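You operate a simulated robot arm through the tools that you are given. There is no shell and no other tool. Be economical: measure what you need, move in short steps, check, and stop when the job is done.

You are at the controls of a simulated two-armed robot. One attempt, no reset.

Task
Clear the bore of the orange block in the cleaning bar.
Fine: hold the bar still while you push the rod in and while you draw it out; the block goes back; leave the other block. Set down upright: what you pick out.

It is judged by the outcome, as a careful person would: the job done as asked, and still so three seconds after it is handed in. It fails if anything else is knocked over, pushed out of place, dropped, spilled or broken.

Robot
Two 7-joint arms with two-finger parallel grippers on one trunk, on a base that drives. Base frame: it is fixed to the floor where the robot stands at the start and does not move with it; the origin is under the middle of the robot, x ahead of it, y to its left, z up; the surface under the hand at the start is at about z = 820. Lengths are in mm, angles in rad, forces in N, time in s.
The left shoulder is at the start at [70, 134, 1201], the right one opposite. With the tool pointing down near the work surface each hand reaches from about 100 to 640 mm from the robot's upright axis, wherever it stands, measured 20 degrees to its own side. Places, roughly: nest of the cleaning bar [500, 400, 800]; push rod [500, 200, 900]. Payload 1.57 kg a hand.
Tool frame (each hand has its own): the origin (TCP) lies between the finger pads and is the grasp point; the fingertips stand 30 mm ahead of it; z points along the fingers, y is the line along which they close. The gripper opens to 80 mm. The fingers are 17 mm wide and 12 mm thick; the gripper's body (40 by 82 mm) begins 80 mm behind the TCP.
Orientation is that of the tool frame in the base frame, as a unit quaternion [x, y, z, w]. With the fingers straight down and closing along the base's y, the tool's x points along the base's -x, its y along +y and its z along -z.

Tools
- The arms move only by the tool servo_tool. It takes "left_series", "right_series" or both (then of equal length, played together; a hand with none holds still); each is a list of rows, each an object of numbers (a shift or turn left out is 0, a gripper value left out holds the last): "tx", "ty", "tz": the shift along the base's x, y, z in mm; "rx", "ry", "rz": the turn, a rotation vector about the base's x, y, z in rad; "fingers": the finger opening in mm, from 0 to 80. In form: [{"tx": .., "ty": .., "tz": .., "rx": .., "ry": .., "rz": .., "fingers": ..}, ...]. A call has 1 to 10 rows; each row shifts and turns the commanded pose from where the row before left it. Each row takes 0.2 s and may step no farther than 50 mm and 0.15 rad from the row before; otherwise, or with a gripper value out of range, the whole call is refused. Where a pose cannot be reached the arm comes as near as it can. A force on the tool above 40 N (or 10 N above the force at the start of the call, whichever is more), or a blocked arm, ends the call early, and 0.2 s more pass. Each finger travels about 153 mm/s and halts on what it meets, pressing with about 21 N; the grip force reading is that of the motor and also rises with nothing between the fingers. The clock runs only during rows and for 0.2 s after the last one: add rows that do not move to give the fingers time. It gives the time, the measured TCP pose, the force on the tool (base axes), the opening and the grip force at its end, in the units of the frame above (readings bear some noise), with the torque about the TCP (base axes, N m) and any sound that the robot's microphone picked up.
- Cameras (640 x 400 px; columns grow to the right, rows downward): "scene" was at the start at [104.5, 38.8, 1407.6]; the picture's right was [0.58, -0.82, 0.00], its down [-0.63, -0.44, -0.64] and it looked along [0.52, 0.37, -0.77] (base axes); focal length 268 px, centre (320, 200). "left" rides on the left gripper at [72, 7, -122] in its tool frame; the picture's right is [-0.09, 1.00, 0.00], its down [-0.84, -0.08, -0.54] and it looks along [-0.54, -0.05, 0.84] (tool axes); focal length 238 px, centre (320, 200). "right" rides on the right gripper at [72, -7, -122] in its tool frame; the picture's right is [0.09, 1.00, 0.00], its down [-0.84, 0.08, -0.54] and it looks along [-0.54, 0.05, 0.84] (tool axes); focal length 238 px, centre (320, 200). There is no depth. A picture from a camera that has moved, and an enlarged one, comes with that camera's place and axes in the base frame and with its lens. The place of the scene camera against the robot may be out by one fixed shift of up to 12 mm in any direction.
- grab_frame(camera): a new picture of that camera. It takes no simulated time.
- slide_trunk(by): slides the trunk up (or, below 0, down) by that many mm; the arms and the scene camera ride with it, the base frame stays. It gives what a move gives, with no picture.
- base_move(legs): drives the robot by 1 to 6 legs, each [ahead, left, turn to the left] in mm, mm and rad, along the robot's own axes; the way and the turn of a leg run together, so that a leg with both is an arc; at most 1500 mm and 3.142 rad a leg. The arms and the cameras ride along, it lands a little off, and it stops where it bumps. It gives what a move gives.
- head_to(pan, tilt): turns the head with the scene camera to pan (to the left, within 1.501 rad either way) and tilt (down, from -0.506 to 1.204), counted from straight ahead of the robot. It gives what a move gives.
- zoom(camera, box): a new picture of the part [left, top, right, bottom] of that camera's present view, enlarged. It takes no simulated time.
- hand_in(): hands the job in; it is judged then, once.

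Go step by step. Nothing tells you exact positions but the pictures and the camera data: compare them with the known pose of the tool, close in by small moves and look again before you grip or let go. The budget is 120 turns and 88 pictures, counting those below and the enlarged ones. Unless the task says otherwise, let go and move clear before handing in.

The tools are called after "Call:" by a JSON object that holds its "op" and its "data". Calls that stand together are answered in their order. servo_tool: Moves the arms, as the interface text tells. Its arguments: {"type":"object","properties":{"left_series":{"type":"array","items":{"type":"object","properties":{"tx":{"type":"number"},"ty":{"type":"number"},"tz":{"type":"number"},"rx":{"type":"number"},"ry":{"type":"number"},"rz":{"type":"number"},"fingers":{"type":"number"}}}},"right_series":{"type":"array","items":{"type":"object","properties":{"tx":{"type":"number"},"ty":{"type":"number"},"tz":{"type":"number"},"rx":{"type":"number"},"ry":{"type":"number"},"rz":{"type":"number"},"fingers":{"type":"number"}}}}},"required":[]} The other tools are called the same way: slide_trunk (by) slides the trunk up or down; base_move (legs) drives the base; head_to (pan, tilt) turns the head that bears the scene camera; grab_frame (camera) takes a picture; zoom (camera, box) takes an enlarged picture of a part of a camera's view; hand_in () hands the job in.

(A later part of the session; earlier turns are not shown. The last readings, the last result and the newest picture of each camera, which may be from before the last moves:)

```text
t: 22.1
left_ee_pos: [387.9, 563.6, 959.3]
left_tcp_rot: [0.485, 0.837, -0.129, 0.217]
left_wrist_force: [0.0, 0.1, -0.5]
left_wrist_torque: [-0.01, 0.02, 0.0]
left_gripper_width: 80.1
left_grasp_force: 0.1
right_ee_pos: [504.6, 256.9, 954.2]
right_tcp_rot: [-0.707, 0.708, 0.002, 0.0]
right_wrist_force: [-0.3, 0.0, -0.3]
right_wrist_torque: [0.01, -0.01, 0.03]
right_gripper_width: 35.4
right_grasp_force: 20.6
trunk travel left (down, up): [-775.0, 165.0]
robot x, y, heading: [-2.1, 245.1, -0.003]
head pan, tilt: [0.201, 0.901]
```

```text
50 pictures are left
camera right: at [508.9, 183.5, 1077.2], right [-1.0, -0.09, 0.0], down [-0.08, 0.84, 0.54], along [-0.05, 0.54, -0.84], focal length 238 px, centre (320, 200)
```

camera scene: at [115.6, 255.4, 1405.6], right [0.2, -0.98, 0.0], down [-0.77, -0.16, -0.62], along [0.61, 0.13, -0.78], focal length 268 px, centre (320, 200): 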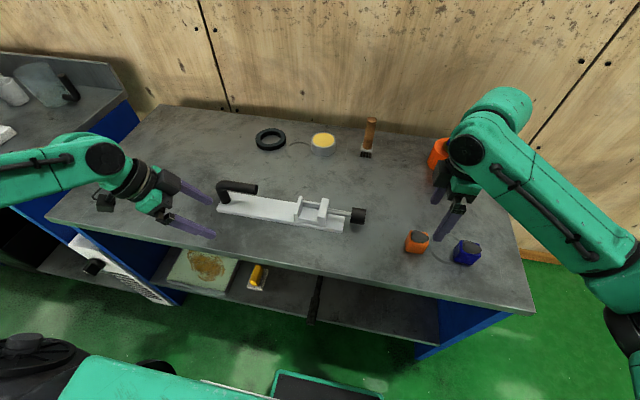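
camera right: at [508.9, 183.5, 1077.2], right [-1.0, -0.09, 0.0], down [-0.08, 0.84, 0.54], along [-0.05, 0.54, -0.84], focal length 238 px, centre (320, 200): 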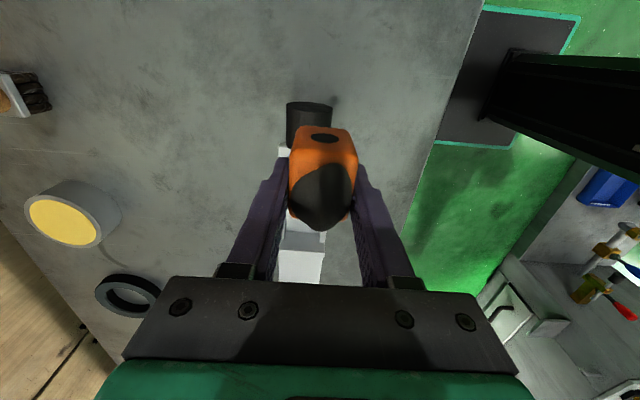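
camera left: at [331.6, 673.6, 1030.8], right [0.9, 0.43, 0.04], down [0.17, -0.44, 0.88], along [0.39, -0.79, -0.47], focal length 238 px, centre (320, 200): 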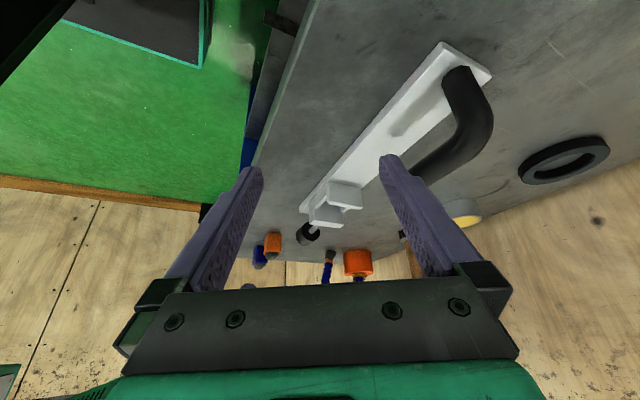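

Call:
{"op": "servo_tool", "data": {"right_series": [{"tx": 4, "ty": 25}, {"tx": 4, "ty": 30}, {"ty": 30}, {"ty": 20}, {}]}}

Call:
{"op": "grab_frame", "data": {"camera": "right"}}

Call:
{"op": "zoom", "data": {"camera": "left", "box": [230, 110, 390, 210]}}

Call:
{"op": "zoom", "data": {"camera": "scene", "box": [240, 165, 400, 265]}}

```text
t: 23.3
left_ee_pos: [387.2, 563.4, 960.2]
left_tcp_rot: [0.484, 0.838, -0.128, 0.218]
left_wrist_force: [0.4, -0.4, 0.9]
left_wrist_torque: [-0.01, -0.01, 0.01]
left_gripper_width: 80.0
left_grasp_force: 0.1
right_ee_pos: [512.9, 361.4, 952.6]
right_tcp_rot: [-0.706, 0.708, 0.001, 0.0]
right_wrist_force: [0.3, -0.5, -1.7]
right_wrist_torque: [0.02, -0.01, 0.0]
right_gripper_width: 35.4
right_grasp_force: 21.1
trunk travel left (down, up): [-775.0, 165.0]
robot x, y, heading: [-1.4, 242.1, 0.001]
head pan, tilt: [0.201, 0.901]
```

```text
49 pictures are left
camera right: at [517.6, 288.6, 1075.7], right [-1.0, -0.09, 0.0], down [-0.07, 0.84, 0.54], along [-0.05, 0.54, -0.84], focal length 238 px, centre (320, 200)
```

right: 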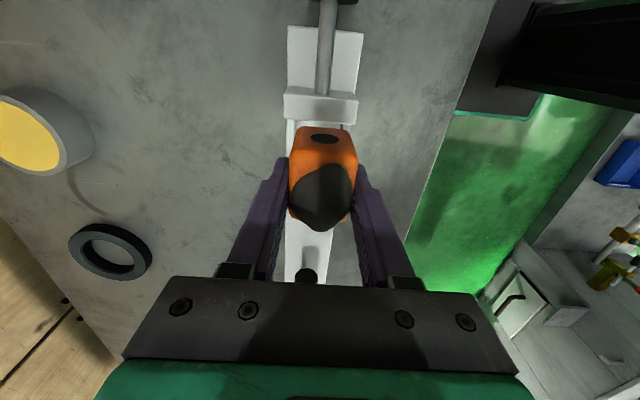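

```text
4.00 times, centred on (310, 160) of left
camera zoom: at [332.3, 672.2, 1031.1], right [0.9, 0.43, 0.04], down [0.17, -0.44, 0.88], along [0.39, -0.79, -0.47], focal length 953 px, centre (360, 360)
```

zoom: 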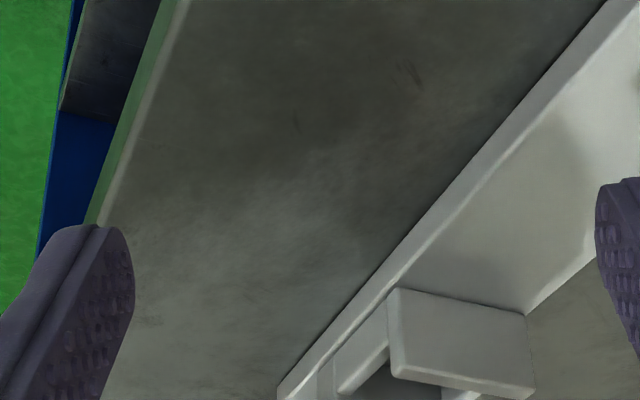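

```text
4.00 times, centred on (320, 215) of scene
camera zoom: at [115.7, 254.6, 1405.6], right [0.2, -0.98, 0.0], down [-0.77, -0.16, -0.62], along [0.61, 0.13, -0.78], focal length 1070 px, centre (320, 140)
```

zoom: 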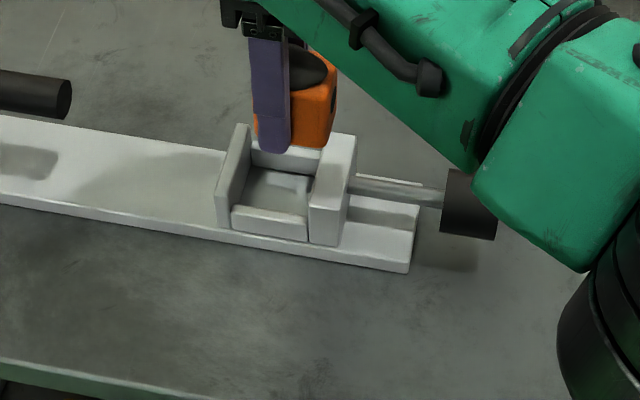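

Call:
{"op": "zoom", "data": {"camera": "right", "box": [256, 60, 384, 140]}}

```text
5.00 times, centred on (320, 100) of right
camera zoom: at [517.6, 288.6, 1075.7], right [-1.0, -0.09, 0.0], down [-0.07, 0.84, 0.54], along [-0.05, 0.54, -0.84], focal length 1192 px, centre (320, 700)
```

zoom: 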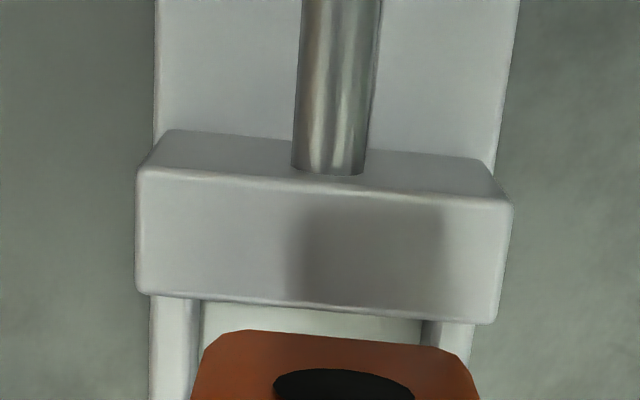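

The bar is square to the axes; pocket ≈ x 512.5, y 342–388, bar top ≈ 832, plates to ≈ 871. I need TCP at y≈373; I'll shift, lower to just above the plates and check.

Call:
{"op": "servo_tool", "data": {"right_series": [{"ty": 11}, {"tz": -20}, {"tz": -18}, {}]}}

Call:
{"op": "zoom", "data": {"camera": "right", "box": [240, 80, 400, 180]}}

Call:
{"op": "zoom", "data": {"camera": "left", "box": [250, 150, 410, 250]}}

Call:
{"op": "zoom", "data": {"camera": "scene", "box": [270, 175, 366, 235]}}

```text
t: 24.3
left_ee_pos: [387.8, 563.0, 960.8]
left_tcp_rot: [0.484, 0.838, -0.128, 0.218]
left_wrist_force: [0.2, -0.1, -0.5]
left_wrist_torque: [0.0, -0.01, 0.01]
left_gripper_width: 79.8
left_grasp_force: 0.1
right_ee_pos: [513.9, 357.4, 913.2]
right_tcp_rot: [-0.707, 0.707, 0.001, 0.0]
right_wrist_force: [0.6, -0.8, -0.4]
right_wrist_torque: [-0.01, 0.04, -0.01]
right_gripper_width: 35.6
right_grasp_force: 21.1
right hand out of reach, approached as far as the arm can: row 1, 3
trunk travel left (down, up): [-775.0, 165.0]
robot x, y, heading: [-1.9, 245.5, 0.004]
head pan, tilt: [0.201, 0.901]
```

```text
4.00 times, centred on (320, 130) of right
camera zoom: at [520.2, 284.6, 1035.6], right [-1.0, -0.09, 0.0], down [-0.08, 0.84, 0.54], along [-0.05, 0.54, -0.84], focal length 953 px, centre (320, 480)
```

zoom: 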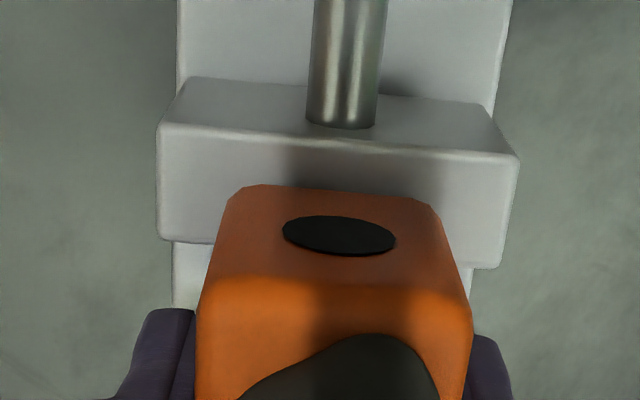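

```text
4.00 times, centred on (330, 200) of left
camera zoom: at [332.0, 672.9, 1030.9], right [0.9, 0.43, 0.04], down [0.17, -0.44, 0.88], along [0.39, -0.79, -0.47], focal length 953 px, centre (280, 200)
```

zoom: 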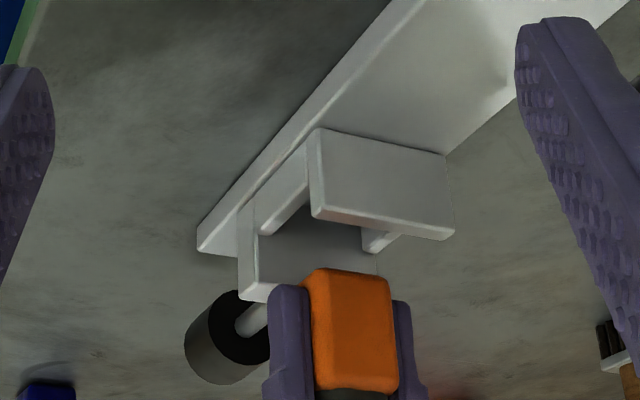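

```text
6.67 times, centred on (318, 205) of scene
camera zoom: at [115.3, 255.6, 1405.6], right [0.2, -0.98, 0.0], down [-0.77, -0.16, -0.62], along [0.61, 0.12, -0.78], focal length 1784 px, centre (333, 167)
```

zoom: 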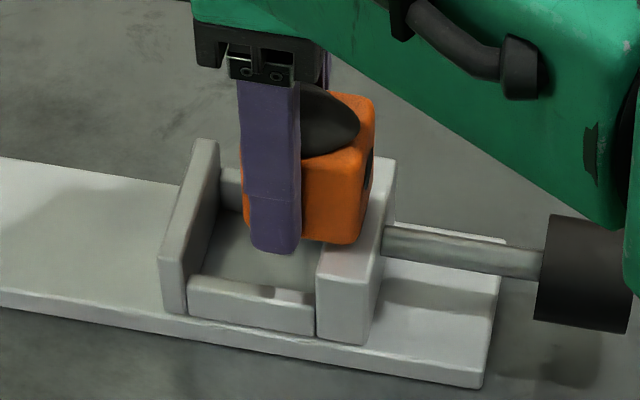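

The right arm is at its reach limit here. I raise the block again, drive 90 mm further left, and come back over the nest.

Call:
{"op": "servo_tool", "data": {"right_series": [{"tz": 20}, {"tz": 25}, {}]}}

Call:
{"op": "base_move", "data": {"legs": [[0, 90, 0]]}}

Call:
{"op": "grab_frame", "data": {"camera": "right"}}

```text
t: 25.1
left_ee_pos: [388.1, 564.0, 960.0]
left_tcp_rot: [0.484, 0.838, -0.129, 0.217]
left_wrist_force: [0.0, 0.7, -0.1]
left_wrist_torque: [0.02, -0.02, 0.01]
left_gripper_width: 79.9
left_grasp_force: 0.1
right_ee_pos: [515.2, 358.3, 958.7]
right_tcp_rot: [-0.706, 0.708, 0.001, -0.001]
right_wrist_force: [-0.1, -0.5, -0.1]
right_wrist_torque: [0.04, -0.04, -0.02]
right_gripper_width: 35.5
right_grasp_force: 20.6
trunk travel left (down, up): [-775.0, 165.0]
robot x, y, heading: [-5.2, 244.6, -0.001]
head pan, tilt: [0.201, 0.901]
```

```text
t: 26.2
left_ee_pos: [387.6, 652.2, 959.6]
left_tcp_rot: [0.484, 0.838, -0.127, 0.218]
left_wrist_force: [0.4, 0.4, 0.2]
left_wrist_torque: [0.01, -0.03, 0.01]
left_gripper_width: 79.8
left_grasp_force: 0.1
right_ee_pos: [514.7, 446.2, 958.5]
right_tcp_rot: [-0.707, 0.708, 0.002, 0.0]
right_wrist_force: [-0.4, 0.1, -0.4]
right_wrist_torque: [0.01, 0.01, -0.01]
right_gripper_width: 35.2
right_grasp_force: 21.2
trunk travel left (down, up): [-775.0, 165.0]
robot x, y, heading: [-1.3, 339.2, 0.009]
head pan, tilt: [0.201, 0.901]
```

```text
42 pictures are left
camera right: at [519.9, 373.3, 1081.8], right [-1.0, -0.09, 0.0], down [-0.08, 0.84, 0.54], along [-0.05, 0.54, -0.84], focal length 238 px, centre (320, 200)
```

right: 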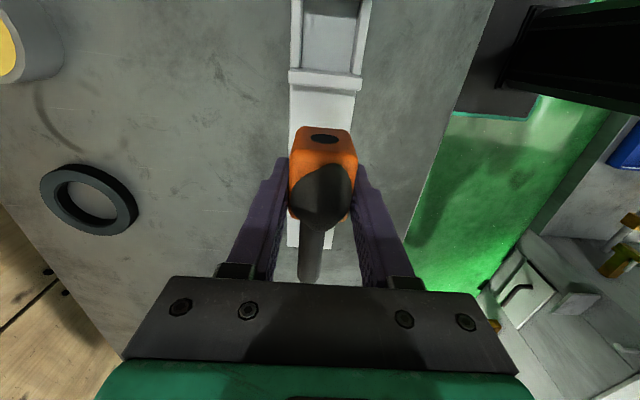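

Call:
{"op": "zoom", "data": {"camera": "right", "box": [256, 0, 416, 100]}}

Call:
{"op": "zoom", "data": {"camera": "right", "box": [270, 190, 370, 290]}}

```text
4.00 times, centred on (336, 50) of right
camera zoom: at [519.9, 373.3, 1081.8], right [-1.0, -0.09, 0.0], down [-0.08, 0.84, 0.54], along [-0.05, 0.54, -0.84], focal length 953 px, centre (256, 800)
```

zoom: 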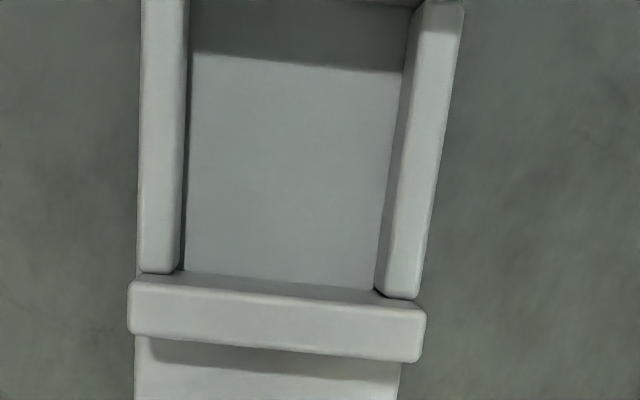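

```text
4.00 times, centred on (320, 240) of right
camera zoom: at [519.9, 373.3, 1081.8], right [-1.0, -0.09, 0.0], down [-0.08, 0.84, 0.54], along [-0.05, 0.54, -0.84], focal length 953 px, centre (320, 40)
```

zoom: 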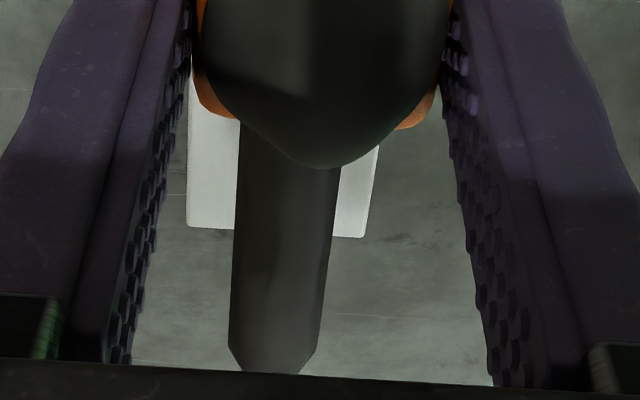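

Pocket spans y 342–391, x centre 513. I move the block back over it and lower to just above the plates.

Call:
{"op": "servo_tool", "data": {"right_series": [{"tx": -2, "ty": -25}, {"ty": -30}, {"ty": -20}, {"tz": -20}, {"tz": -20}, {}]}}

Call:
{"op": "zoom", "data": {"camera": "right", "box": [240, 80, 400, 180]}}

Call:
{"op": "zoom", "data": {"camera": "scene", "box": [300, 150, 460, 250]}}

```text
t: 27.6
left_ee_pos: [387.3, 653.0, 959.6]
left_tcp_rot: [0.485, 0.837, -0.129, 0.217]
left_wrist_force: [0.4, 0.0, -0.2]
left_wrist_torque: [-0.02, 0.01, 0.01]
left_gripper_width: 79.9
left_grasp_force: 0.0
right_ee_pos: [509.8, 369.7, 918.5]
right_tcp_rot: [-0.706, 0.708, 0.001, -0.001]
right_wrist_force: [-0.2, -0.1, -0.1]
right_wrist_torque: [-0.03, -0.02, -0.02]
right_gripper_width: 35.7
right_grasp_force: 20.8
trunk travel left (down, up): [-775.0, 165.0]
robot x, y, heading: [2.9, 334.7, 0.006]
head pan, tilt: [0.201, 0.901]
```

```text
4.00 times, centred on (320, 130) of right
camera zoom: at [516.1, 297.9, 1041.1], right [-1.0, -0.09, 0.0], down [-0.08, 0.84, 0.54], along [-0.05, 0.54, -0.84], focal length 953 px, centre (320, 480)
```

zoom: 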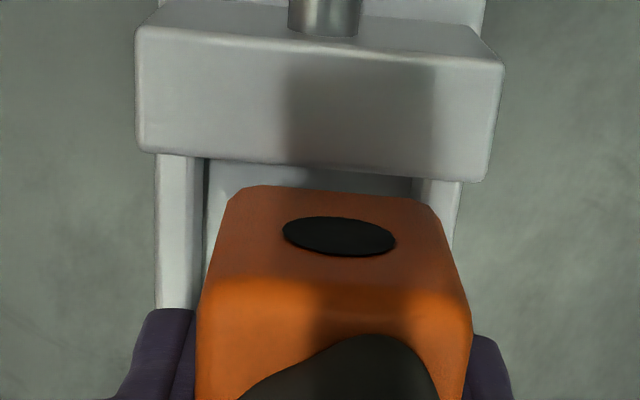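

```text
4.00 times, centred on (380, 200) of scene
camera zoom: at [114.9, 345.1, 1405.6], right [0.2, -0.98, 0.0], down [-0.77, -0.16, -0.62], along [0.61, 0.13, -0.78], focal length 1070 px, centre (80, 200)
```

zoom: 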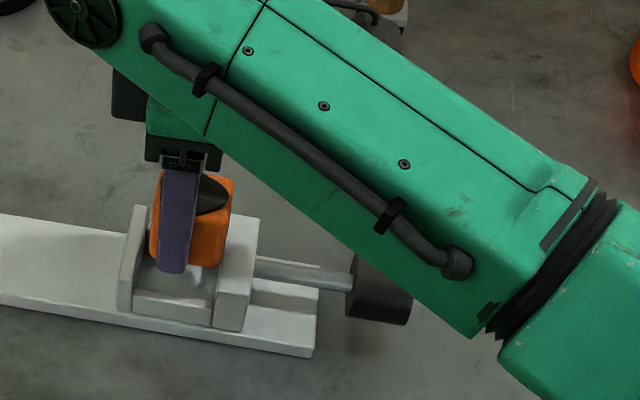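

I shift +3.5 mm in x and +3 mm in y to centre, then lower halfway into the pocket and check.

Call:
{"op": "servo_tool", "data": {"right_series": [{"tx": 3.5, "ty": 3}, {"tz": -15}, {"tz": -10}, {}]}}

Call:
{"op": "zoom", "data": {"camera": "right", "box": [240, 80, 400, 180]}}

Call:
{"op": "zoom", "data": {"camera": "scene", "box": [310, 175, 390, 225]}}

```text
t: 28.6
left_ee_pos: [387.7, 653.7, 959.5]
left_tcp_rot: [0.483, 0.838, -0.128, 0.218]
left_wrist_force: [-0.1, -0.2, 0.9]
left_wrist_torque: [-0.04, 0.0, 0.02]
left_gripper_width: 80.1
left_grasp_force: 0.0
right_ee_pos: [516.6, 376.6, 895.0]
right_tcp_rot: [-0.707, 0.707, 0.001, 0.0]
right_wrist_force: [0.6, 0.3, -1.0]
right_wrist_torque: [0.04, 0.0, -0.01]
right_gripper_width: 35.5
right_grasp_force: 21.0
trunk travel left (down, up): [-775.0, 165.0]
robot x, y, heading: [-2.4, 334.4, 0.001]
head pan, tilt: [0.201, 0.901]
```

```text
4.00 times, centred on (320, 130) of right
camera zoom: at [521.6, 303.1, 1018.2], right [-1.0, -0.09, 0.0], down [-0.08, 0.84, 0.54], along [-0.05, 0.54, -0.84], focal length 953 px, centre (320, 480)
```

zoom: 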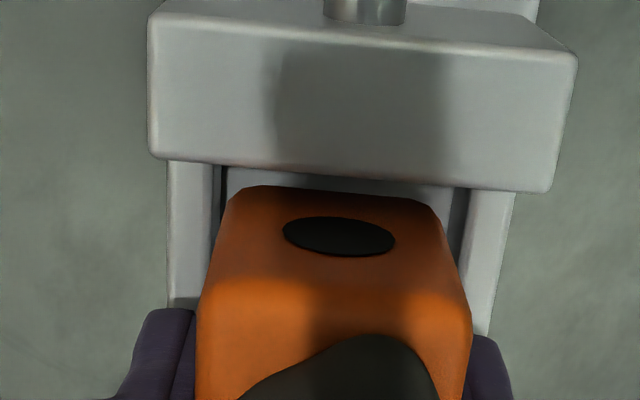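

```text
8.00 times, centred on (350, 200) of scene
camera zoom: at [115.1, 345.1, 1405.6], right [0.2, -0.98, 0.0], down [-0.77, -0.16, -0.62], along [0.61, 0.13, -0.78], focal length 2140 px, centre (80, 200)
```

zoom: 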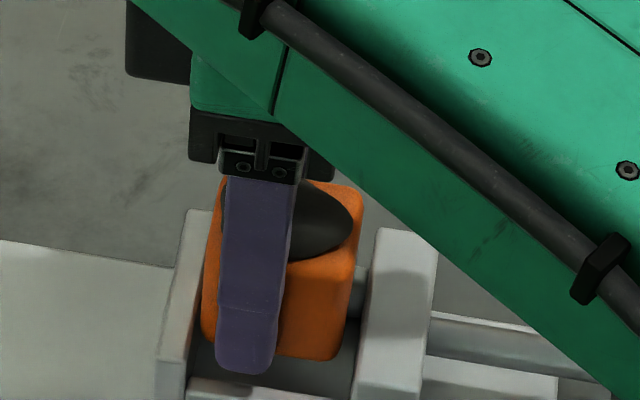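

Call:
{"op": "servo_tool", "data": {"right_series": [{"tx": -1, "ty": -3}, {"tz": -8}, {}]}}

Call:
{"op": "zoom", "data": {"camera": "right", "box": [240, 80, 400, 180]}}

Call:
{"op": "zoom", "data": {"camera": "scene", "box": [310, 175, 390, 225]}}

```text
t: 29.4
left_ee_pos: [387.9, 653.4, 959.6]
left_tcp_rot: [0.485, 0.838, -0.128, 0.217]
left_wrist_force: [-1.2, 0.3, 0.0]
left_wrist_torque: [0.03, -0.01, 0.0]
left_gripper_width: 80.2
left_grasp_force: 0.0
right_ee_pos: [514.5, 373.8, 886.2]
right_tcp_rot: [-0.707, 0.708, 0.001, 0.0]
right_wrist_force: [-0.2, 0.3, -1.4]
right_wrist_torque: [0.03, -0.01, 0.0]
right_gripper_width: 35.8
right_grasp_force: 20.8
trunk travel left (down, up): [-775.0, 165.0]
robot x, y, heading: [-2.6, 333.8, 0.002]
head pan, tilt: [0.201, 0.901]
```

```text
4.00 times, centred on (320, 130) of right
camera zoom: at [520.7, 300.4, 1009.3], right [-1.0, -0.09, 0.0], down [-0.08, 0.84, 0.54], along [-0.05, 0.54, -0.84], focal length 953 px, centre (320, 480)
```

zoom: 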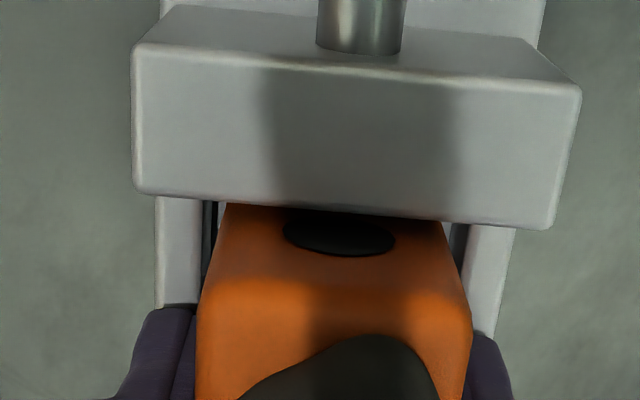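

```text
8.00 times, centred on (350, 200) of scene
camera zoom: at [115.1, 345.0, 1405.6], right [0.2, -0.98, 0.0], down [-0.77, -0.16, -0.62], along [0.61, 0.13, -0.78], focal length 2140 px, centre (80, 200)
```

zoom: 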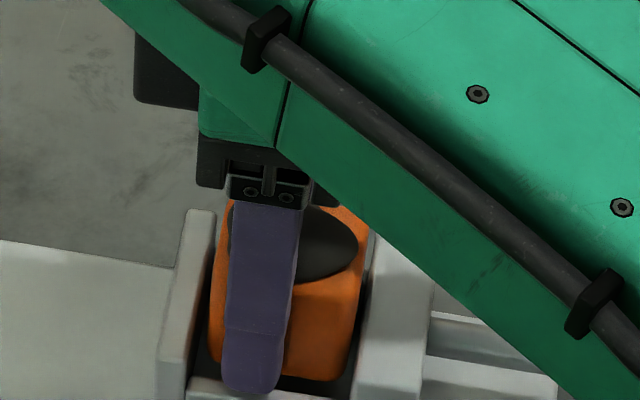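

Well centred. I lower gently to seat it, watching the force.

Call:
{"op": "servo_tool", "data": {"right_series": [{"tz": -6}, {"tz": -4}, {}]}}

Call:
{"op": "servo_tool", "data": {"right_series": [{"tz": -4}, {"tz": -3}, {}]}}

```text
t: 30.1
left_ee_pos: [385.0, 653.2, 961.4]
left_tcp_rot: [0.485, 0.837, -0.128, 0.219]
left_wrist_force: [-0.3, -0.3, 0.7]
left_wrist_torque: [-0.02, 0.0, 0.02]
left_gripper_width: 80.0
left_grasp_force: 0.2
right_ee_pos: [515.2, 373.7, 885.4]
right_tcp_rot: [0.708, -0.706, 0.004, -0.007]
right_wrist_force: [-6.4, -3.9, 19.0]
right_wrist_torque: [-0.15, 0.74, 0.1]
right_gripper_width: 35.5
right_grasp_force: 20.6
trunk travel left (down, up): [-775.0, 165.0]
robot x, y, heading: [-1.0, 336.4, -0.002]
head pan, tilt: [0.201, 0.901]
stopped in row 3 (right hand): the force on the tool passed its limit at 42 N (the readings are from after the stop); the commanded pose is now the measured one
```

```text
t: 30.6
left_ee_pos: [383.0, 652.9, 961.4]
left_tcp_rot: [0.485, 0.837, -0.127, 0.219]
left_wrist_force: [0.8, 0.4, -0.4]
left_wrist_torque: [-0.01, -0.01, 0.01]
left_gripper_width: 80.1
left_grasp_force: 0.0
right_ee_pos: [516.0, 373.9, 885.1]
right_tcp_rot: [0.708, -0.706, 0.006, -0.011]
right_wrist_force: [-11.4, -5.3, 25.6]
right_wrist_torque: [-0.22, 1.05, 0.17]
right_gripper_width: 35.6
right_grasp_force: 20.6
trunk travel left (down, up): [-775.0, 165.0]
robot x, y, heading: [0.6, 333.5, -0.004]
head pan, tilt: [0.201, 0.901]
stopped in row 2 (right hand): the force on the tool passed its limit at 43 N (the readings are from after the stop); the commanded pose is now the measured one
```

The fingertips touch the −x rail before the block bottoms (rail tops ≈ 855), so I must hold the block higher. I'll lift out, set it on the clear bench in front of the bar, and regrip ~17 mm higher.

Call:
{"op": "servo_tool", "data": {"right_series": [{"tz": 12}, {"tz": 15, "ry": 0.024, "rx": -0.007}, {"tz": 15}, {"tx": -20}, {"tx": -30}, {"tx": -26}, {}]}}

Call:
{"op": "grab_frame", "data": {"camera": "right"}}

Call:
{"op": "zoom", "data": {"camera": "scene", "box": [280, 150, 440, 250]}}

```text
t: 32.1
left_ee_pos: [387.9, 653.2, 959.7]
left_tcp_rot: [0.484, 0.838, -0.128, 0.217]
left_wrist_force: [0.6, 0.0, 0.5]
left_wrist_torque: [0.01, 0.0, 0.02]
left_gripper_width: 80.3
left_grasp_force: 0.0
right_ee_pos: [444.3, 372.3, 920.6]
right_tcp_rot: [-0.707, 0.707, 0.002, -0.002]
right_wrist_force: [0.0, 0.0, -1.4]
right_wrist_torque: [-0.01, -0.03, 0.02]
right_gripper_width: 35.4
right_grasp_force: 20.4
trunk travel left (down, up): [-775.0, 165.0]
robot x, y, heading: [-0.9, 335.5, -0.003]
head pan, tilt: [0.201, 0.901]
```

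```text
33 pictures are left
camera right: at [450.1, 299.6, 1043.3], right [-1.0, -0.09, 0.01], down [-0.07, 0.84, 0.54], along [-0.05, 0.54, -0.84], focal length 238 px, centre (320, 200)
```

right: 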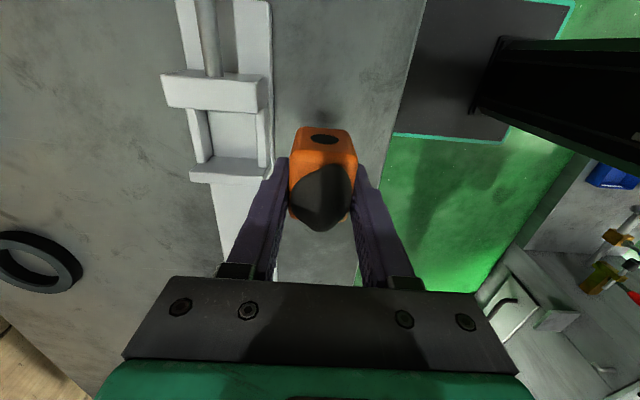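

```text
4.00 times, centred on (360, 200) of scene
camera zoom: at [115.7, 345.0, 1405.5], right [0.2, -0.98, 0.0], down [-0.77, -0.16, -0.62], along [0.61, 0.13, -0.78], focal length 1070 px, centre (160, 200)
```

zoom: 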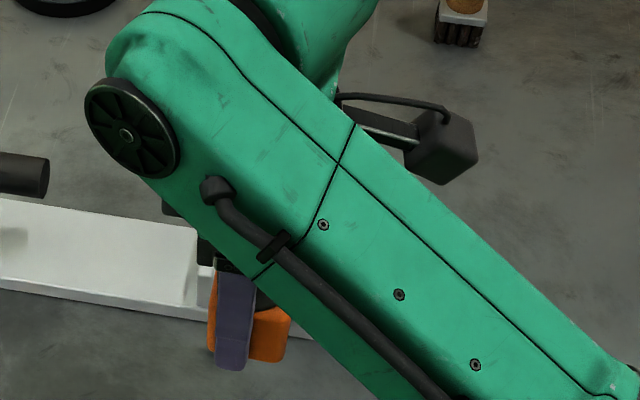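

Call:
{"op": "servo_tool", "data": {"right_series": [{"tz": -20}, {"tz": -20}, {"tz": -14}, {"tz": -5}, {}]}}

Call:
{"op": "servo_tool", "data": {"right_series": [{"tz": -2}, {"tz": -2}, {}]}}

```text
t: 33.4
left_ee_pos: [388.1, 653.6, 959.7]
left_tcp_rot: [0.484, 0.838, -0.128, 0.217]
left_wrist_force: [0.7, -0.8, 0.2]
left_wrist_torque: [0.03, 0.03, -0.02]
left_gripper_width: 80.1
left_grasp_force: 0.1
right_ee_pos: [444.5, 374.3, 864.9]
right_tcp_rot: [-0.707, 0.707, 0.002, -0.002]
right_wrist_force: [0.4, -0.2, -0.5]
right_wrist_torque: [-0.03, 0.01, -0.01]
right_gripper_width: 35.2
right_grasp_force: 20.8
trunk travel left (down, up): [-775.0, 165.0]
robot x, y, heading: [0.9, 335.3, 0.002]
head pan, tilt: [0.201, 0.901]
```

```text
t: 34.1
left_ee_pos: [388.4, 653.3, 959.4]
left_tcp_rot: [0.484, 0.838, -0.128, 0.218]
left_wrist_force: [-0.4, 0.2, 0.0]
left_wrist_torque: [0.02, -0.02, 0.01]
left_gripper_width: 80.0
left_grasp_force: 0.1
right_ee_pos: [443.9, 375.8, 859.8]
right_tcp_rot: [0.707, -0.707, -0.002, 0.002]
right_wrist_force: [0.7, 0.5, 0.1]
right_wrist_torque: [0.03, -0.03, 0.0]
right_gripper_width: 35.3
right_grasp_force: 20.9
trunk travel left (down, up): [-775.0, 165.0]
robot x, y, heading: [-3.2, 336.5, 0.002]
head pan, tilt: [0.201, 0.901]
```

Call:
{"op": "servo_tool", "data": {"right_series": [{"tz": -2}, {}]}}

Call:
{"op": "servo_tool", "data": {"right_series": [{"tz": -1.5}, {}]}}

```text
t: 34.8
left_ee_pos: [387.9, 654.6, 959.6]
left_tcp_rot: [0.484, 0.837, -0.128, 0.218]
left_wrist_force: [0.3, 0.6, -0.8]
left_wrist_torque: [0.0, -0.01, 0.0]
left_gripper_width: 80.2
left_grasp_force: 0.1
right_ee_pos: [443.8, 375.1, 856.7]
right_tcp_rot: [-0.707, 0.707, 0.002, -0.003]
right_wrist_force: [-0.4, -0.4, -1.3]
right_wrist_torque: [-0.02, 0.01, 0.05]
right_gripper_width: 35.4
right_grasp_force: 20.6
trunk travel left (down, up): [-775.0, 165.0]
robot x, y, heading: [-0.3, 337.7, 0.002]
head pan, tilt: [0.201, 0.901]
```

```text
t: 35.4
left_ee_pos: [386.7, 654.0, 959.6]
left_tcp_rot: [0.484, 0.838, -0.128, 0.219]
left_wrist_force: [1.0, -0.7, 1.1]
left_wrist_torque: [0.01, 0.01, 0.02]
left_gripper_width: 80.0
left_grasp_force: 0.0
right_ee_pos: [444.6, 375.1, 857.2]
right_tcp_rot: [-0.707, 0.707, 0.003, -0.002]
right_wrist_force: [0.1, -0.1, 0.1]
right_wrist_torque: [0.01, -0.01, 0.0]
right_gripper_width: 35.3
right_grasp_force: 20.9
trunk travel left (down, up): [-775.0, 165.0]
robot x, y, heading: [-1.3, 333.0, 0.002]
head pan, tilt: [0.201, 0.901]
```

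Call:
{"op": "servo_tool", "data": {"right_series": [{"tz": -1.5}, {}]}}

Call:
{"op": "servo_tool", "data": {"right_series": [{"tz": -1.5}, {}]}}

```text
t: 36.0
left_ee_pos: [387.1, 653.3, 961.8]
left_tcp_rot: [0.485, 0.837, -0.128, 0.218]
left_wrist_force: [-0.2, 0.9, 0.1]
left_wrist_torque: [0.02, 0.02, -0.02]
left_gripper_width: 80.0
left_grasp_force: 0.1
right_ee_pos: [443.7, 374.6, 856.7]
right_tcp_rot: [-0.707, 0.707, -0.001, 0.0]
right_wrist_force: [4.1, -1.7, 15.6]
right_wrist_torque: [-0.02, -0.13, -0.03]
right_gripper_width: 35.9
right_grasp_force: 20.4
trunk travel left (down, up): [-775.0, 165.0]
robot x, y, heading: [0.5, 337.1, -0.003]
head pan, tilt: [0.201, 0.901]
```

```text
t: 36.5
left_ee_pos: [386.1, 653.6, 960.2]
left_tcp_rot: [0.484, 0.838, -0.127, 0.218]
left_wrist_force: [-0.1, 0.5, 0.5]
left_wrist_torque: [0.01, 0.0, -0.01]
left_gripper_width: 80.0
left_grasp_force: 0.1
right_ee_pos: [443.7, 375.2, 852.7]
right_tcp_rot: [-0.707, 0.707, 0.002, -0.001]
right_wrist_force: [2.2, -0.4, 11.7]
right_wrist_torque: [0.08, -0.16, 0.03]
right_gripper_width: 35.3
right_grasp_force: 21.1
trunk travel left (down, up): [-775.0, 165.0]
robot x, y, heading: [3.3, 334.1, 0.003]
head pan, tilt: [0.201, 0.901]
```

Block is on the bench (contact). I open, raise 17 mm, centre 4 mm in y, and regrip with full command, then lift slowly.

Call:
{"op": "servo_tool", "data": {"right_series": [{"tz": 1, "fingers": 55}, {}, {"tz": 9}, {"ty": -4, "tz": 8}, {}, {"fingers": 0}, {}, {}, {}]}}

Call:
{"op": "servo_tool", "data": {"right_series": [{"tz": 2}, {"tz": 4}, {"tz": 6}, {"tz": 8}, {}]}}

Call:
{"op": "zoom", "data": {"camera": "right", "box": [240, 100, 400, 200]}}

```text
t: 38.5
left_ee_pos: [387.1, 653.4, 959.3]
left_tcp_rot: [0.485, 0.837, -0.129, 0.218]
left_wrist_force: [-0.1, 0.0, -0.8]
left_wrist_torque: [0.02, -0.02, 0.0]
left_gripper_width: 80.1
left_grasp_force: 0.0
right_ee_pos: [444.9, 372.2, 871.8]
right_tcp_rot: [-0.707, 0.707, 0.002, -0.002]
right_wrist_force: [1.3, -0.4, 2.6]
right_wrist_torque: [-0.03, -0.03, 0.0]
right_gripper_width: 35.1
right_grasp_force: 21.3
trunk travel left (down, up): [-775.0, 165.0]
robot x, y, heading: [-1.3, 333.7, -0.001]
head pan, tilt: [0.201, 0.901]
```

```text
t: 39.8
left_ee_pos: [386.8, 653.9, 960.0]
left_tcp_rot: [0.484, 0.838, -0.128, 0.218]
left_wrist_force: [-0.2, 0.7, -0.1]
left_wrist_torque: [0.02, -0.04, 0.01]
left_gripper_width: 79.8
left_grasp_force: 0.0
right_ee_pos: [443.2, 371.4, 890.8]
right_tcp_rot: [0.707, -0.707, -0.003, 0.002]
right_wrist_force: [0.0, -0.4, -0.4]
right_wrist_torque: [-0.04, -0.02, 0.0]
right_gripper_width: 35.0
right_grasp_force: 21.1
trunk travel left (down, up): [-775.0, 165.0]
robot x, y, heading: [0.6, 333.2, -0.001]
head pan, tilt: [0.201, 0.901]
```

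```text
4.00 times, centred on (320, 150) of right
camera zoom: at [449.9, 298.1, 1013.7], right [-1.0, -0.09, 0.01], down [-0.07, 0.84, 0.54], along [-0.05, 0.54, -0.84], focal length 953 px, centre (320, 400)
```

zoom: 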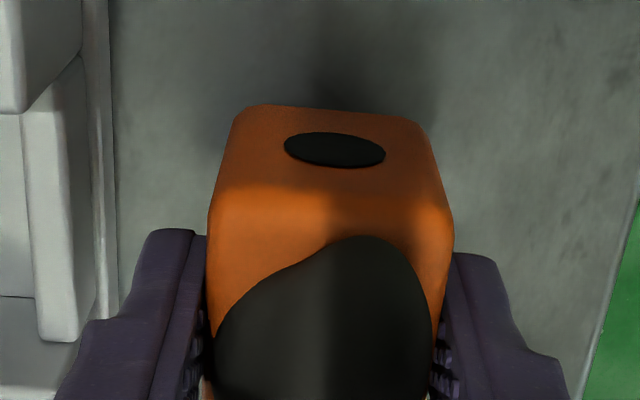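

Held securely higher up. I raise above the plates and move back over the pocket.

Call:
{"op": "servo_tool", "data": {"right_series": [{"tz": 10}, {"tz": 15}, {"tz": 15}, {"tz": 8}, {"tx": 20}, {"tx": 25}, {"tx": 25}, {}]}}

Call:
{"op": "zoom", "data": {"camera": "right", "box": [240, 80, 400, 180]}}

```text
t: 41.5
left_ee_pos: [388.3, 653.8, 959.4]
left_tcp_rot: [0.485, 0.837, -0.129, 0.218]
left_wrist_force: [0.5, -0.9, 0.2]
left_wrist_torque: [-0.03, 0.02, -0.01]
left_gripper_width: 79.9
left_grasp_force: 0.1
right_ee_pos: [513.6, 371.8, 940.1]
right_tcp_rot: [0.707, -0.707, -0.001, 0.002]
right_wrist_force: [-0.4, -0.6, -0.9]
right_wrist_torque: [0.03, -0.01, 0.01]
right_gripper_width: 35.1
right_grasp_force: 21.2
trunk travel left (down, up): [-775.0, 165.0]
robot x, y, heading: [-0.4, 334.1, 0.001]
head pan, tilt: [0.201, 0.901]
```

```text
4.00 times, centred on (320, 130) of right
camera zoom: at [521.0, 298.7, 1062.4], right [-1.0, -0.09, 0.0], down [-0.08, 0.84, 0.54], along [-0.05, 0.54, -0.84], focal length 953 px, centre (320, 480)
```

zoom: 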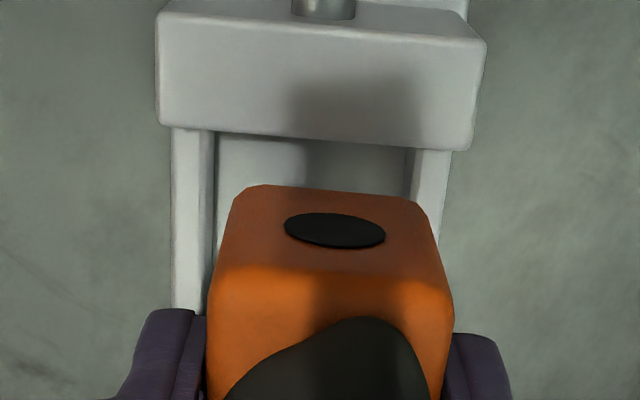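

Call:
{"op": "servo_tool", "data": {"right_series": [{"tx": 1.5, "ty": -1.5}, {"tz": -15}, {"tz": -15}, {"tz": -7}, {}]}}

Call:
{"op": "zoom", "data": {"camera": "right", "box": [240, 80, 400, 180]}}

Call:
{"op": "zoom", "data": {"camera": "scene", "box": [310, 175, 390, 225]}}

```text
t: 42.8
left_ee_pos: [386.7, 653.8, 958.3]
left_tcp_rot: [0.484, 0.838, -0.128, 0.218]
left_wrist_force: [-0.2, 0.3, -0.5]
left_wrist_torque: [0.0, 0.02, 0.03]
left_gripper_width: 79.6
left_grasp_force: 0.1
right_ee_pos: [516.0, 369.2, 902.3]
right_tcp_rot: [-0.707, 0.707, 0.001, -0.002]
right_wrist_force: [0.3, 0.4, -0.2]
right_wrist_torque: [0.02, 0.01, 0.02]
right_gripper_width: 35.0
right_grasp_force: 21.3
trunk travel left (down, up): [-775.0, 165.0]
robot x, y, heading: [-2.3, 336.1, 0.002]
head pan, tilt: [0.201, 0.901]
```

```text
4.00 times, centred on (320, 130) of right
camera zoom: at [521.9, 296.9, 1024.2], right [-1.0, -0.09, 0.01], down [-0.07, 0.84, 0.54], along [-0.05, 0.54, -0.84], focal length 953 px, centre (320, 480)
```

zoom: 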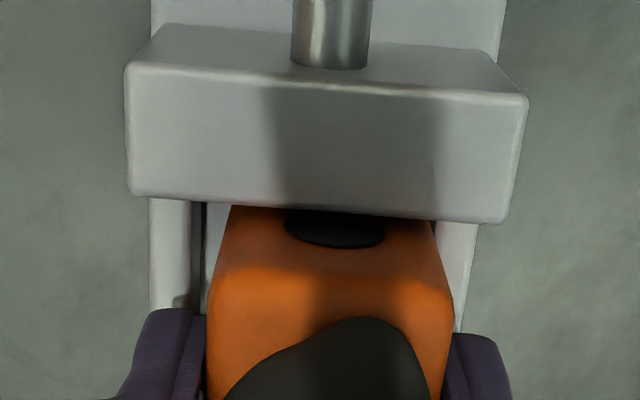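

```text
8.00 times, centred on (350, 200) of scene
camera zoom: at [115.1, 344.8, 1405.6], right [0.2, -0.98, 0.0], down [-0.77, -0.16, -0.62], along [0.61, 0.13, -0.78], focal length 2140 px, centre (80, 200)
```

zoom: 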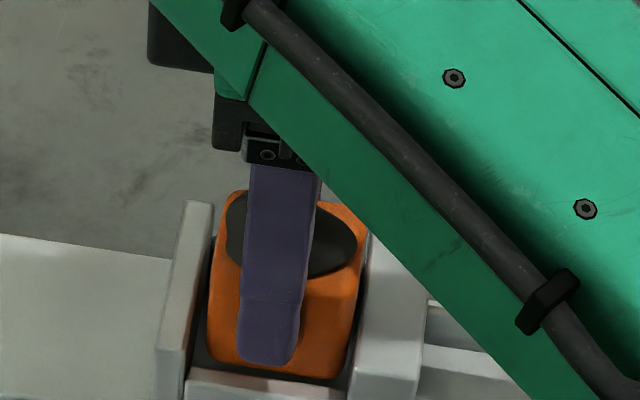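

Block is slightly toward the −x rail; shift +2.5 mm in x, then seat it.

Call:
{"op": "servo_tool", "data": {"right_series": [{"tx": 2.5}, {"tz": -5}, {}]}}

Call:
{"op": "servo_tool", "data": {"right_series": [{"tz": -4}, {"tz": -3}, {}]}}

```text
t: 43.5
left_ee_pos: [387.9, 653.6, 959.1]
left_tcp_rot: [0.484, 0.838, -0.128, 0.218]
left_wrist_force: [0.6, -1.1, -0.8]
left_wrist_torque: [0.01, -0.02, -0.03]
left_gripper_width: 79.9
left_grasp_force: 0.1
right_ee_pos: [517.7, 369.9, 896.2]
right_tcp_rot: [-0.707, 0.708, 0.003, -0.001]
right_wrist_force: [0.1, 0.3, -0.5]
right_wrist_torque: [-0.02, 0.05, 0.05]
right_gripper_width: 35.2
right_grasp_force: 21.3
trunk travel left (down, up): [-775.0, 165.0]
robot x, y, heading: [0.4, 336.0, 0.0]
head pan, tilt: [0.201, 0.901]
```

```text
t: 44.4
left_ee_pos: [387.8, 653.5, 960.0]
left_tcp_rot: [0.484, 0.837, -0.129, 0.218]
left_wrist_force: [0.3, 0.5, 0.3]
left_wrist_torque: [-0.02, 0.01, -0.02]
left_gripper_width: 80.0
left_grasp_force: 0.1
right_ee_pos: [517.3, 369.9, 888.8]
right_tcp_rot: [-0.707, 0.707, 0.002, -0.002]
right_wrist_force: [0.7, -0.5, -0.5]
right_wrist_torque: [0.02, 0.0, 0.0]
right_gripper_width: 35.3
right_grasp_force: 20.9
trunk travel left (down, up): [-775.0, 165.0]
robot x, y, heading: [-1.9, 336.0, -0.002]
head pan, tilt: [0.201, 0.901]
```

Call:
{"op": "servo_tool", "data": {"right_series": [{"tz": -2}, {}]}}

Call:
{"op": "servo_tool", "data": {"right_series": [{"tz": -2}, {}]}}

Call:
{"op": "zoom", "data": {"camera": "right", "box": [240, 80, 400, 180]}}

```text
t: 45.0
left_ee_pos: [388.5, 653.0, 959.7]
left_tcp_rot: [0.485, 0.838, -0.129, 0.217]
left_wrist_force: [-0.1, -0.3, 0.6]
left_wrist_torque: [0.01, 0.01, 0.0]
left_gripper_width: 80.0
left_grasp_force: 0.1
right_ee_pos: [517.2, 368.6, 887.8]
right_tcp_rot: [0.707, -0.707, -0.001, 0.002]
right_wrist_force: [0.0, 0.0, 0.1]
right_wrist_torque: [-0.04, 0.01, 0.03]
right_gripper_width: 34.9
right_grasp_force: 21.0
trunk travel left (down, up): [-775.0, 165.0]
robot x, y, heading: [-0.3, 333.4, 0.003]
head pan, tilt: [0.201, 0.901]
```

```text
t: 45.5
left_ee_pos: [387.1, 653.4, 960.1]
left_tcp_rot: [0.484, 0.837, -0.129, 0.218]
left_wrist_force: [0.9, -0.5, 1.1]
left_wrist_torque: [0.03, 0.01, -0.03]
left_gripper_width: 80.1
left_grasp_force: 0.1
right_ee_pos: [517.4, 368.6, 886.0]
right_tcp_rot: [0.707, -0.707, -0.002, 0.002]
right_wrist_force: [-0.3, -0.9, -0.2]
right_wrist_torque: [0.0, -0.03, 0.0]
right_gripper_width: 35.0
right_grasp_force: 20.9
trunk travel left (down, up): [-775.0, 165.0]
robot x, y, heading: [-0.6, 337.3, 0.0]
head pan, tilt: [0.201, 0.901]
```

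```text
4.00 times, centred on (320, 130) of right
camera zoom: at [524.2, 296.0, 1008.3], right [-1.0, -0.09, 0.01], down [-0.07, 0.84, 0.54], along [-0.05, 0.54, -0.84], focal length 953 px, centre (320, 480)
```

zoom: 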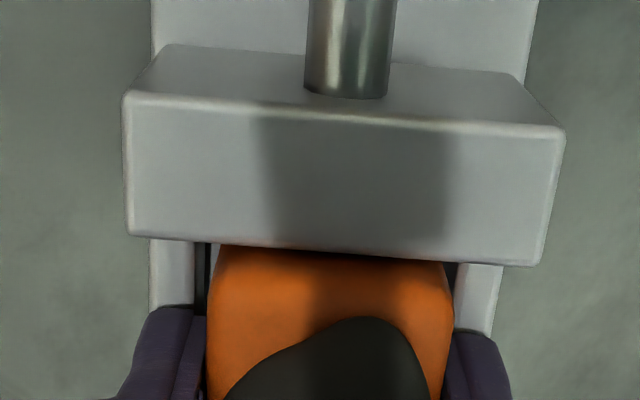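

Call:
{"op": "servo_tool", "data": {"right_series": [{"tz": -2}, {}]}}

Call:
{"op": "servo_tool", "data": {"right_series": [{"tz": -2}, {}]}}

Call:
{"op": "servo_tool", "data": {"right_series": [{"tz": -1.5}, {}]}}

```text
t: 46.1
left_ee_pos: [385.5, 653.3, 960.1]
left_tcp_rot: [0.485, 0.837, -0.128, 0.218]
left_wrist_force: [0.3, -0.3, -0.2]
left_wrist_torque: [-0.02, 0.02, 0.0]
left_gripper_width: 80.0
left_grasp_force: 0.1
right_ee_pos: [517.8, 368.5, 885.7]
right_tcp_rot: [0.707, -0.707, 0.001, 0.001]
right_wrist_force: [2.2, 0.8, 11.4]
right_wrist_torque: [-0.02, -0.08, -0.03]
right_gripper_width: 35.2
right_grasp_force: 21.4
trunk travel left (down, up): [-775.0, 165.0]
robot x, y, heading: [0.9, 336.9, 0.005]
head pan, tilt: [0.201, 0.901]
```

```text
t: 46.8
left_ee_pos: [385.9, 653.5, 961.0]
left_tcp_rot: [0.484, 0.838, -0.128, 0.218]
left_wrist_force: [0.5, 0.4, 0.4]
left_wrist_torque: [-0.01, 0.02, 0.01]
left_gripper_width: 80.0
left_grasp_force: 0.0
right_ee_pos: [517.4, 369.2, 883.7]
right_tcp_rot: [-0.707, 0.707, 0.0, 0.0]
right_wrist_force: [7.8, -0.6, 20.3]
right_wrist_torque: [-0.03, -0.26, -0.02]
right_gripper_width: 35.1
right_grasp_force: 20.7
trunk travel left (down, up): [-775.0, 165.0]
robot x, y, heading: [-2.0, 336.3, 0.001]
head pan, tilt: [0.201, 0.901]
```

```text
t: 47.4
left_ee_pos: [383.8, 652.1, 960.5]
left_tcp_rot: [0.485, 0.837, -0.128, 0.218]
left_wrist_force: [0.2, 0.3, 0.8]
left_wrist_torque: [0.01, 0.04, 0.02]
left_gripper_width: 80.0
left_grasp_force: 0.0
right_ee_pos: [516.5, 369.2, 884.1]
right_tcp_rot: [0.707, -0.707, 0.0, -0.001]
right_wrist_force: [11.9, -1.9, 33.2]
right_wrist_torque: [-0.07, 0.35, -0.02]
right_gripper_width: 35.0
right_grasp_force: 20.8
trunk travel left (down, up): [-775.0, 165.0]
robot x, y, heading: [1.8, 337.2, 0.002]
head pan, tilt: [0.201, 0.901]
```

Contact with balanced torque at the expected height: the block is seated. I relax, open, and rise.

Call:
{"op": "servo_tool", "data": {"right_series": [{"tz": 3}, {"fingers": 50}, {}, {"tz": 10}, {"tz": 25}, {"tz": 30}, {"tz": 20, "fingers": 80}, {}]}}

Call:
{"op": "zoom", "data": {"camera": "right", "box": [240, 40, 400, 140]}}

```text
t: 49.1
left_ee_pos: [386.4, 654.8, 960.0]
left_tcp_rot: [0.483, 0.838, -0.128, 0.218]
left_wrist_force: [-0.1, 0.1, -0.1]
left_wrist_torque: [-0.02, -0.03, 0.02]
left_gripper_width: 80.3
left_grasp_force: 0.0
right_ee_pos: [518.4, 369.5, 968.4]
right_tcp_rot: [0.707, -0.707, -0.002, 0.002]
right_wrist_force: [-0.1, -0.6, -0.6]
right_wrist_torque: [0.0, 0.03, -0.04]
right_gripper_width: 79.8
right_grasp_force: 0.1
trunk travel left (down, up): [-775.0, 165.0]
robot x, y, heading: [-0.3, 340.1, -0.004]
head pan, tilt: [0.201, 0.901]
```

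```text
4.00 times, centred on (320, 90) of right
camera zoom: at [524.7, 296.9, 1090.7], right [-1.0, -0.09, 0.01], down [-0.07, 0.84, 0.54], along [-0.05, 0.54, -0.84], focal length 953 px, centre (320, 640)
```

zoom: 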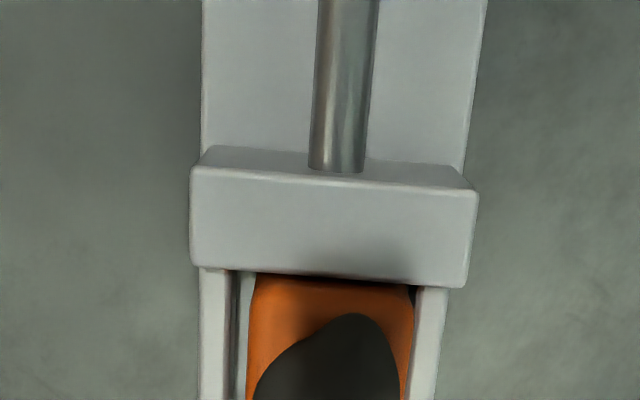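

The block is seated, bore near the rod axis. Now the right hand goes above the rod's knob, and the left hand straightens over the bar's handle (≈(513, 540, 892)).

Call:
{"op": "servo_tool", "data": {"right_series": [{"ty": -30}, {"ty": -35}, {"ty": -35}, {"tx": -3, "ty": -20}]}}

Call:
{"op": "servo_tool", "data": {"left_series": [{"rx": 0.11, "ry": 0.0625, "tz": 15}, {"rx": 0.11, "ry": 0.0625, "tz": 15}, {"rx": 0.11, "ry": 0.0625, "tz": 10}, {"rx": 0.11, "ry": 0.0625}, {"rz": -0.13, "tx": 20, "ty": -15}, {"rz": -0.13, "tx": 25, "ty": -15}, {"rz": -0.13, "tx": 25, "ty": -20}, {"rz": -0.13, "tx": 25, "ty": -20}, {"tx": 25, "ty": -10}, {}]}}

Call:
{"op": "grab_frame", "data": {"camera": "left"}}

Call:
{"op": "grab_frame", "data": {"camera": "right"}}

```text
t: 50.1
left_ee_pos: [386.5, 652.4, 960.2]
left_tcp_rot: [0.484, 0.838, -0.129, 0.217]
left_wrist_force: [-0.5, 0.0, -0.3]
left_wrist_torque: [0.01, 0.01, 0.01]
left_gripper_width: 79.9
left_grasp_force: 0.0
right_ee_pos: [515.7, 249.2, 968.1]
right_tcp_rot: [-0.707, 0.707, 0.002, -0.002]
right_wrist_force: [0.1, 0.1, -0.5]
right_wrist_torque: [0.02, 0.01, 0.01]
right_gripper_width: 80.1
right_grasp_force: 0.0
trunk travel left (down, up): [-775.0, 165.0]
robot x, y, heading: [1.4, 337.3, 0.006]
head pan, tilt: [0.201, 0.901]
```

```text
t: 52.4
left_ee_pos: [507.6, 572.6, 999.9]
left_tcp_rot: [0.706, 0.708, -0.002, 0.001]
left_wrist_force: [-0.3, -0.2, 0.0]
left_wrist_torque: [-0.03, 0.0, 0.0]
left_gripper_width: 79.8
left_grasp_force: 0.0
right_ee_pos: [516.2, 248.8, 968.1]
right_tcp_rot: [-0.706, 0.708, 0.002, -0.002]
right_wrist_force: [-0.6, 0.1, 0.0]
right_wrist_torque: [0.02, -0.01, 0.0]
right_gripper_width: 80.0
right_grasp_force: 0.1
trunk travel left (down, up): [-775.0, 165.0]
robot x, y, heading: [0.9, 337.0, -0.0]
head pan, tilt: [0.201, 0.901]
```

```text
25 pictures are left
camera left: at [513.0, 644.9, 1121.7], right [1.0, -0.09, 0.0], down [-0.08, -0.83, 0.55], along [-0.05, -0.54, -0.84], focal length 238 px, centre (320, 200)
```

left: 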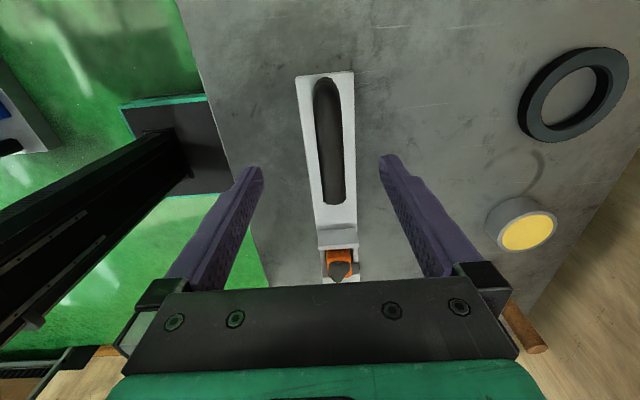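

```text
24 pictures are left
camera right: at [523.3, 176.1, 1091.5], right [-1.0, -0.09, 0.01], down [-0.07, 0.84, 0.54], along [-0.05, 0.54, -0.84], focal length 238 px, centre (320, 200)
```

right: 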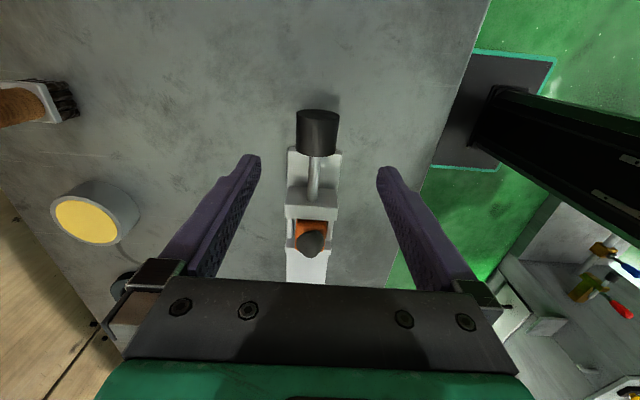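

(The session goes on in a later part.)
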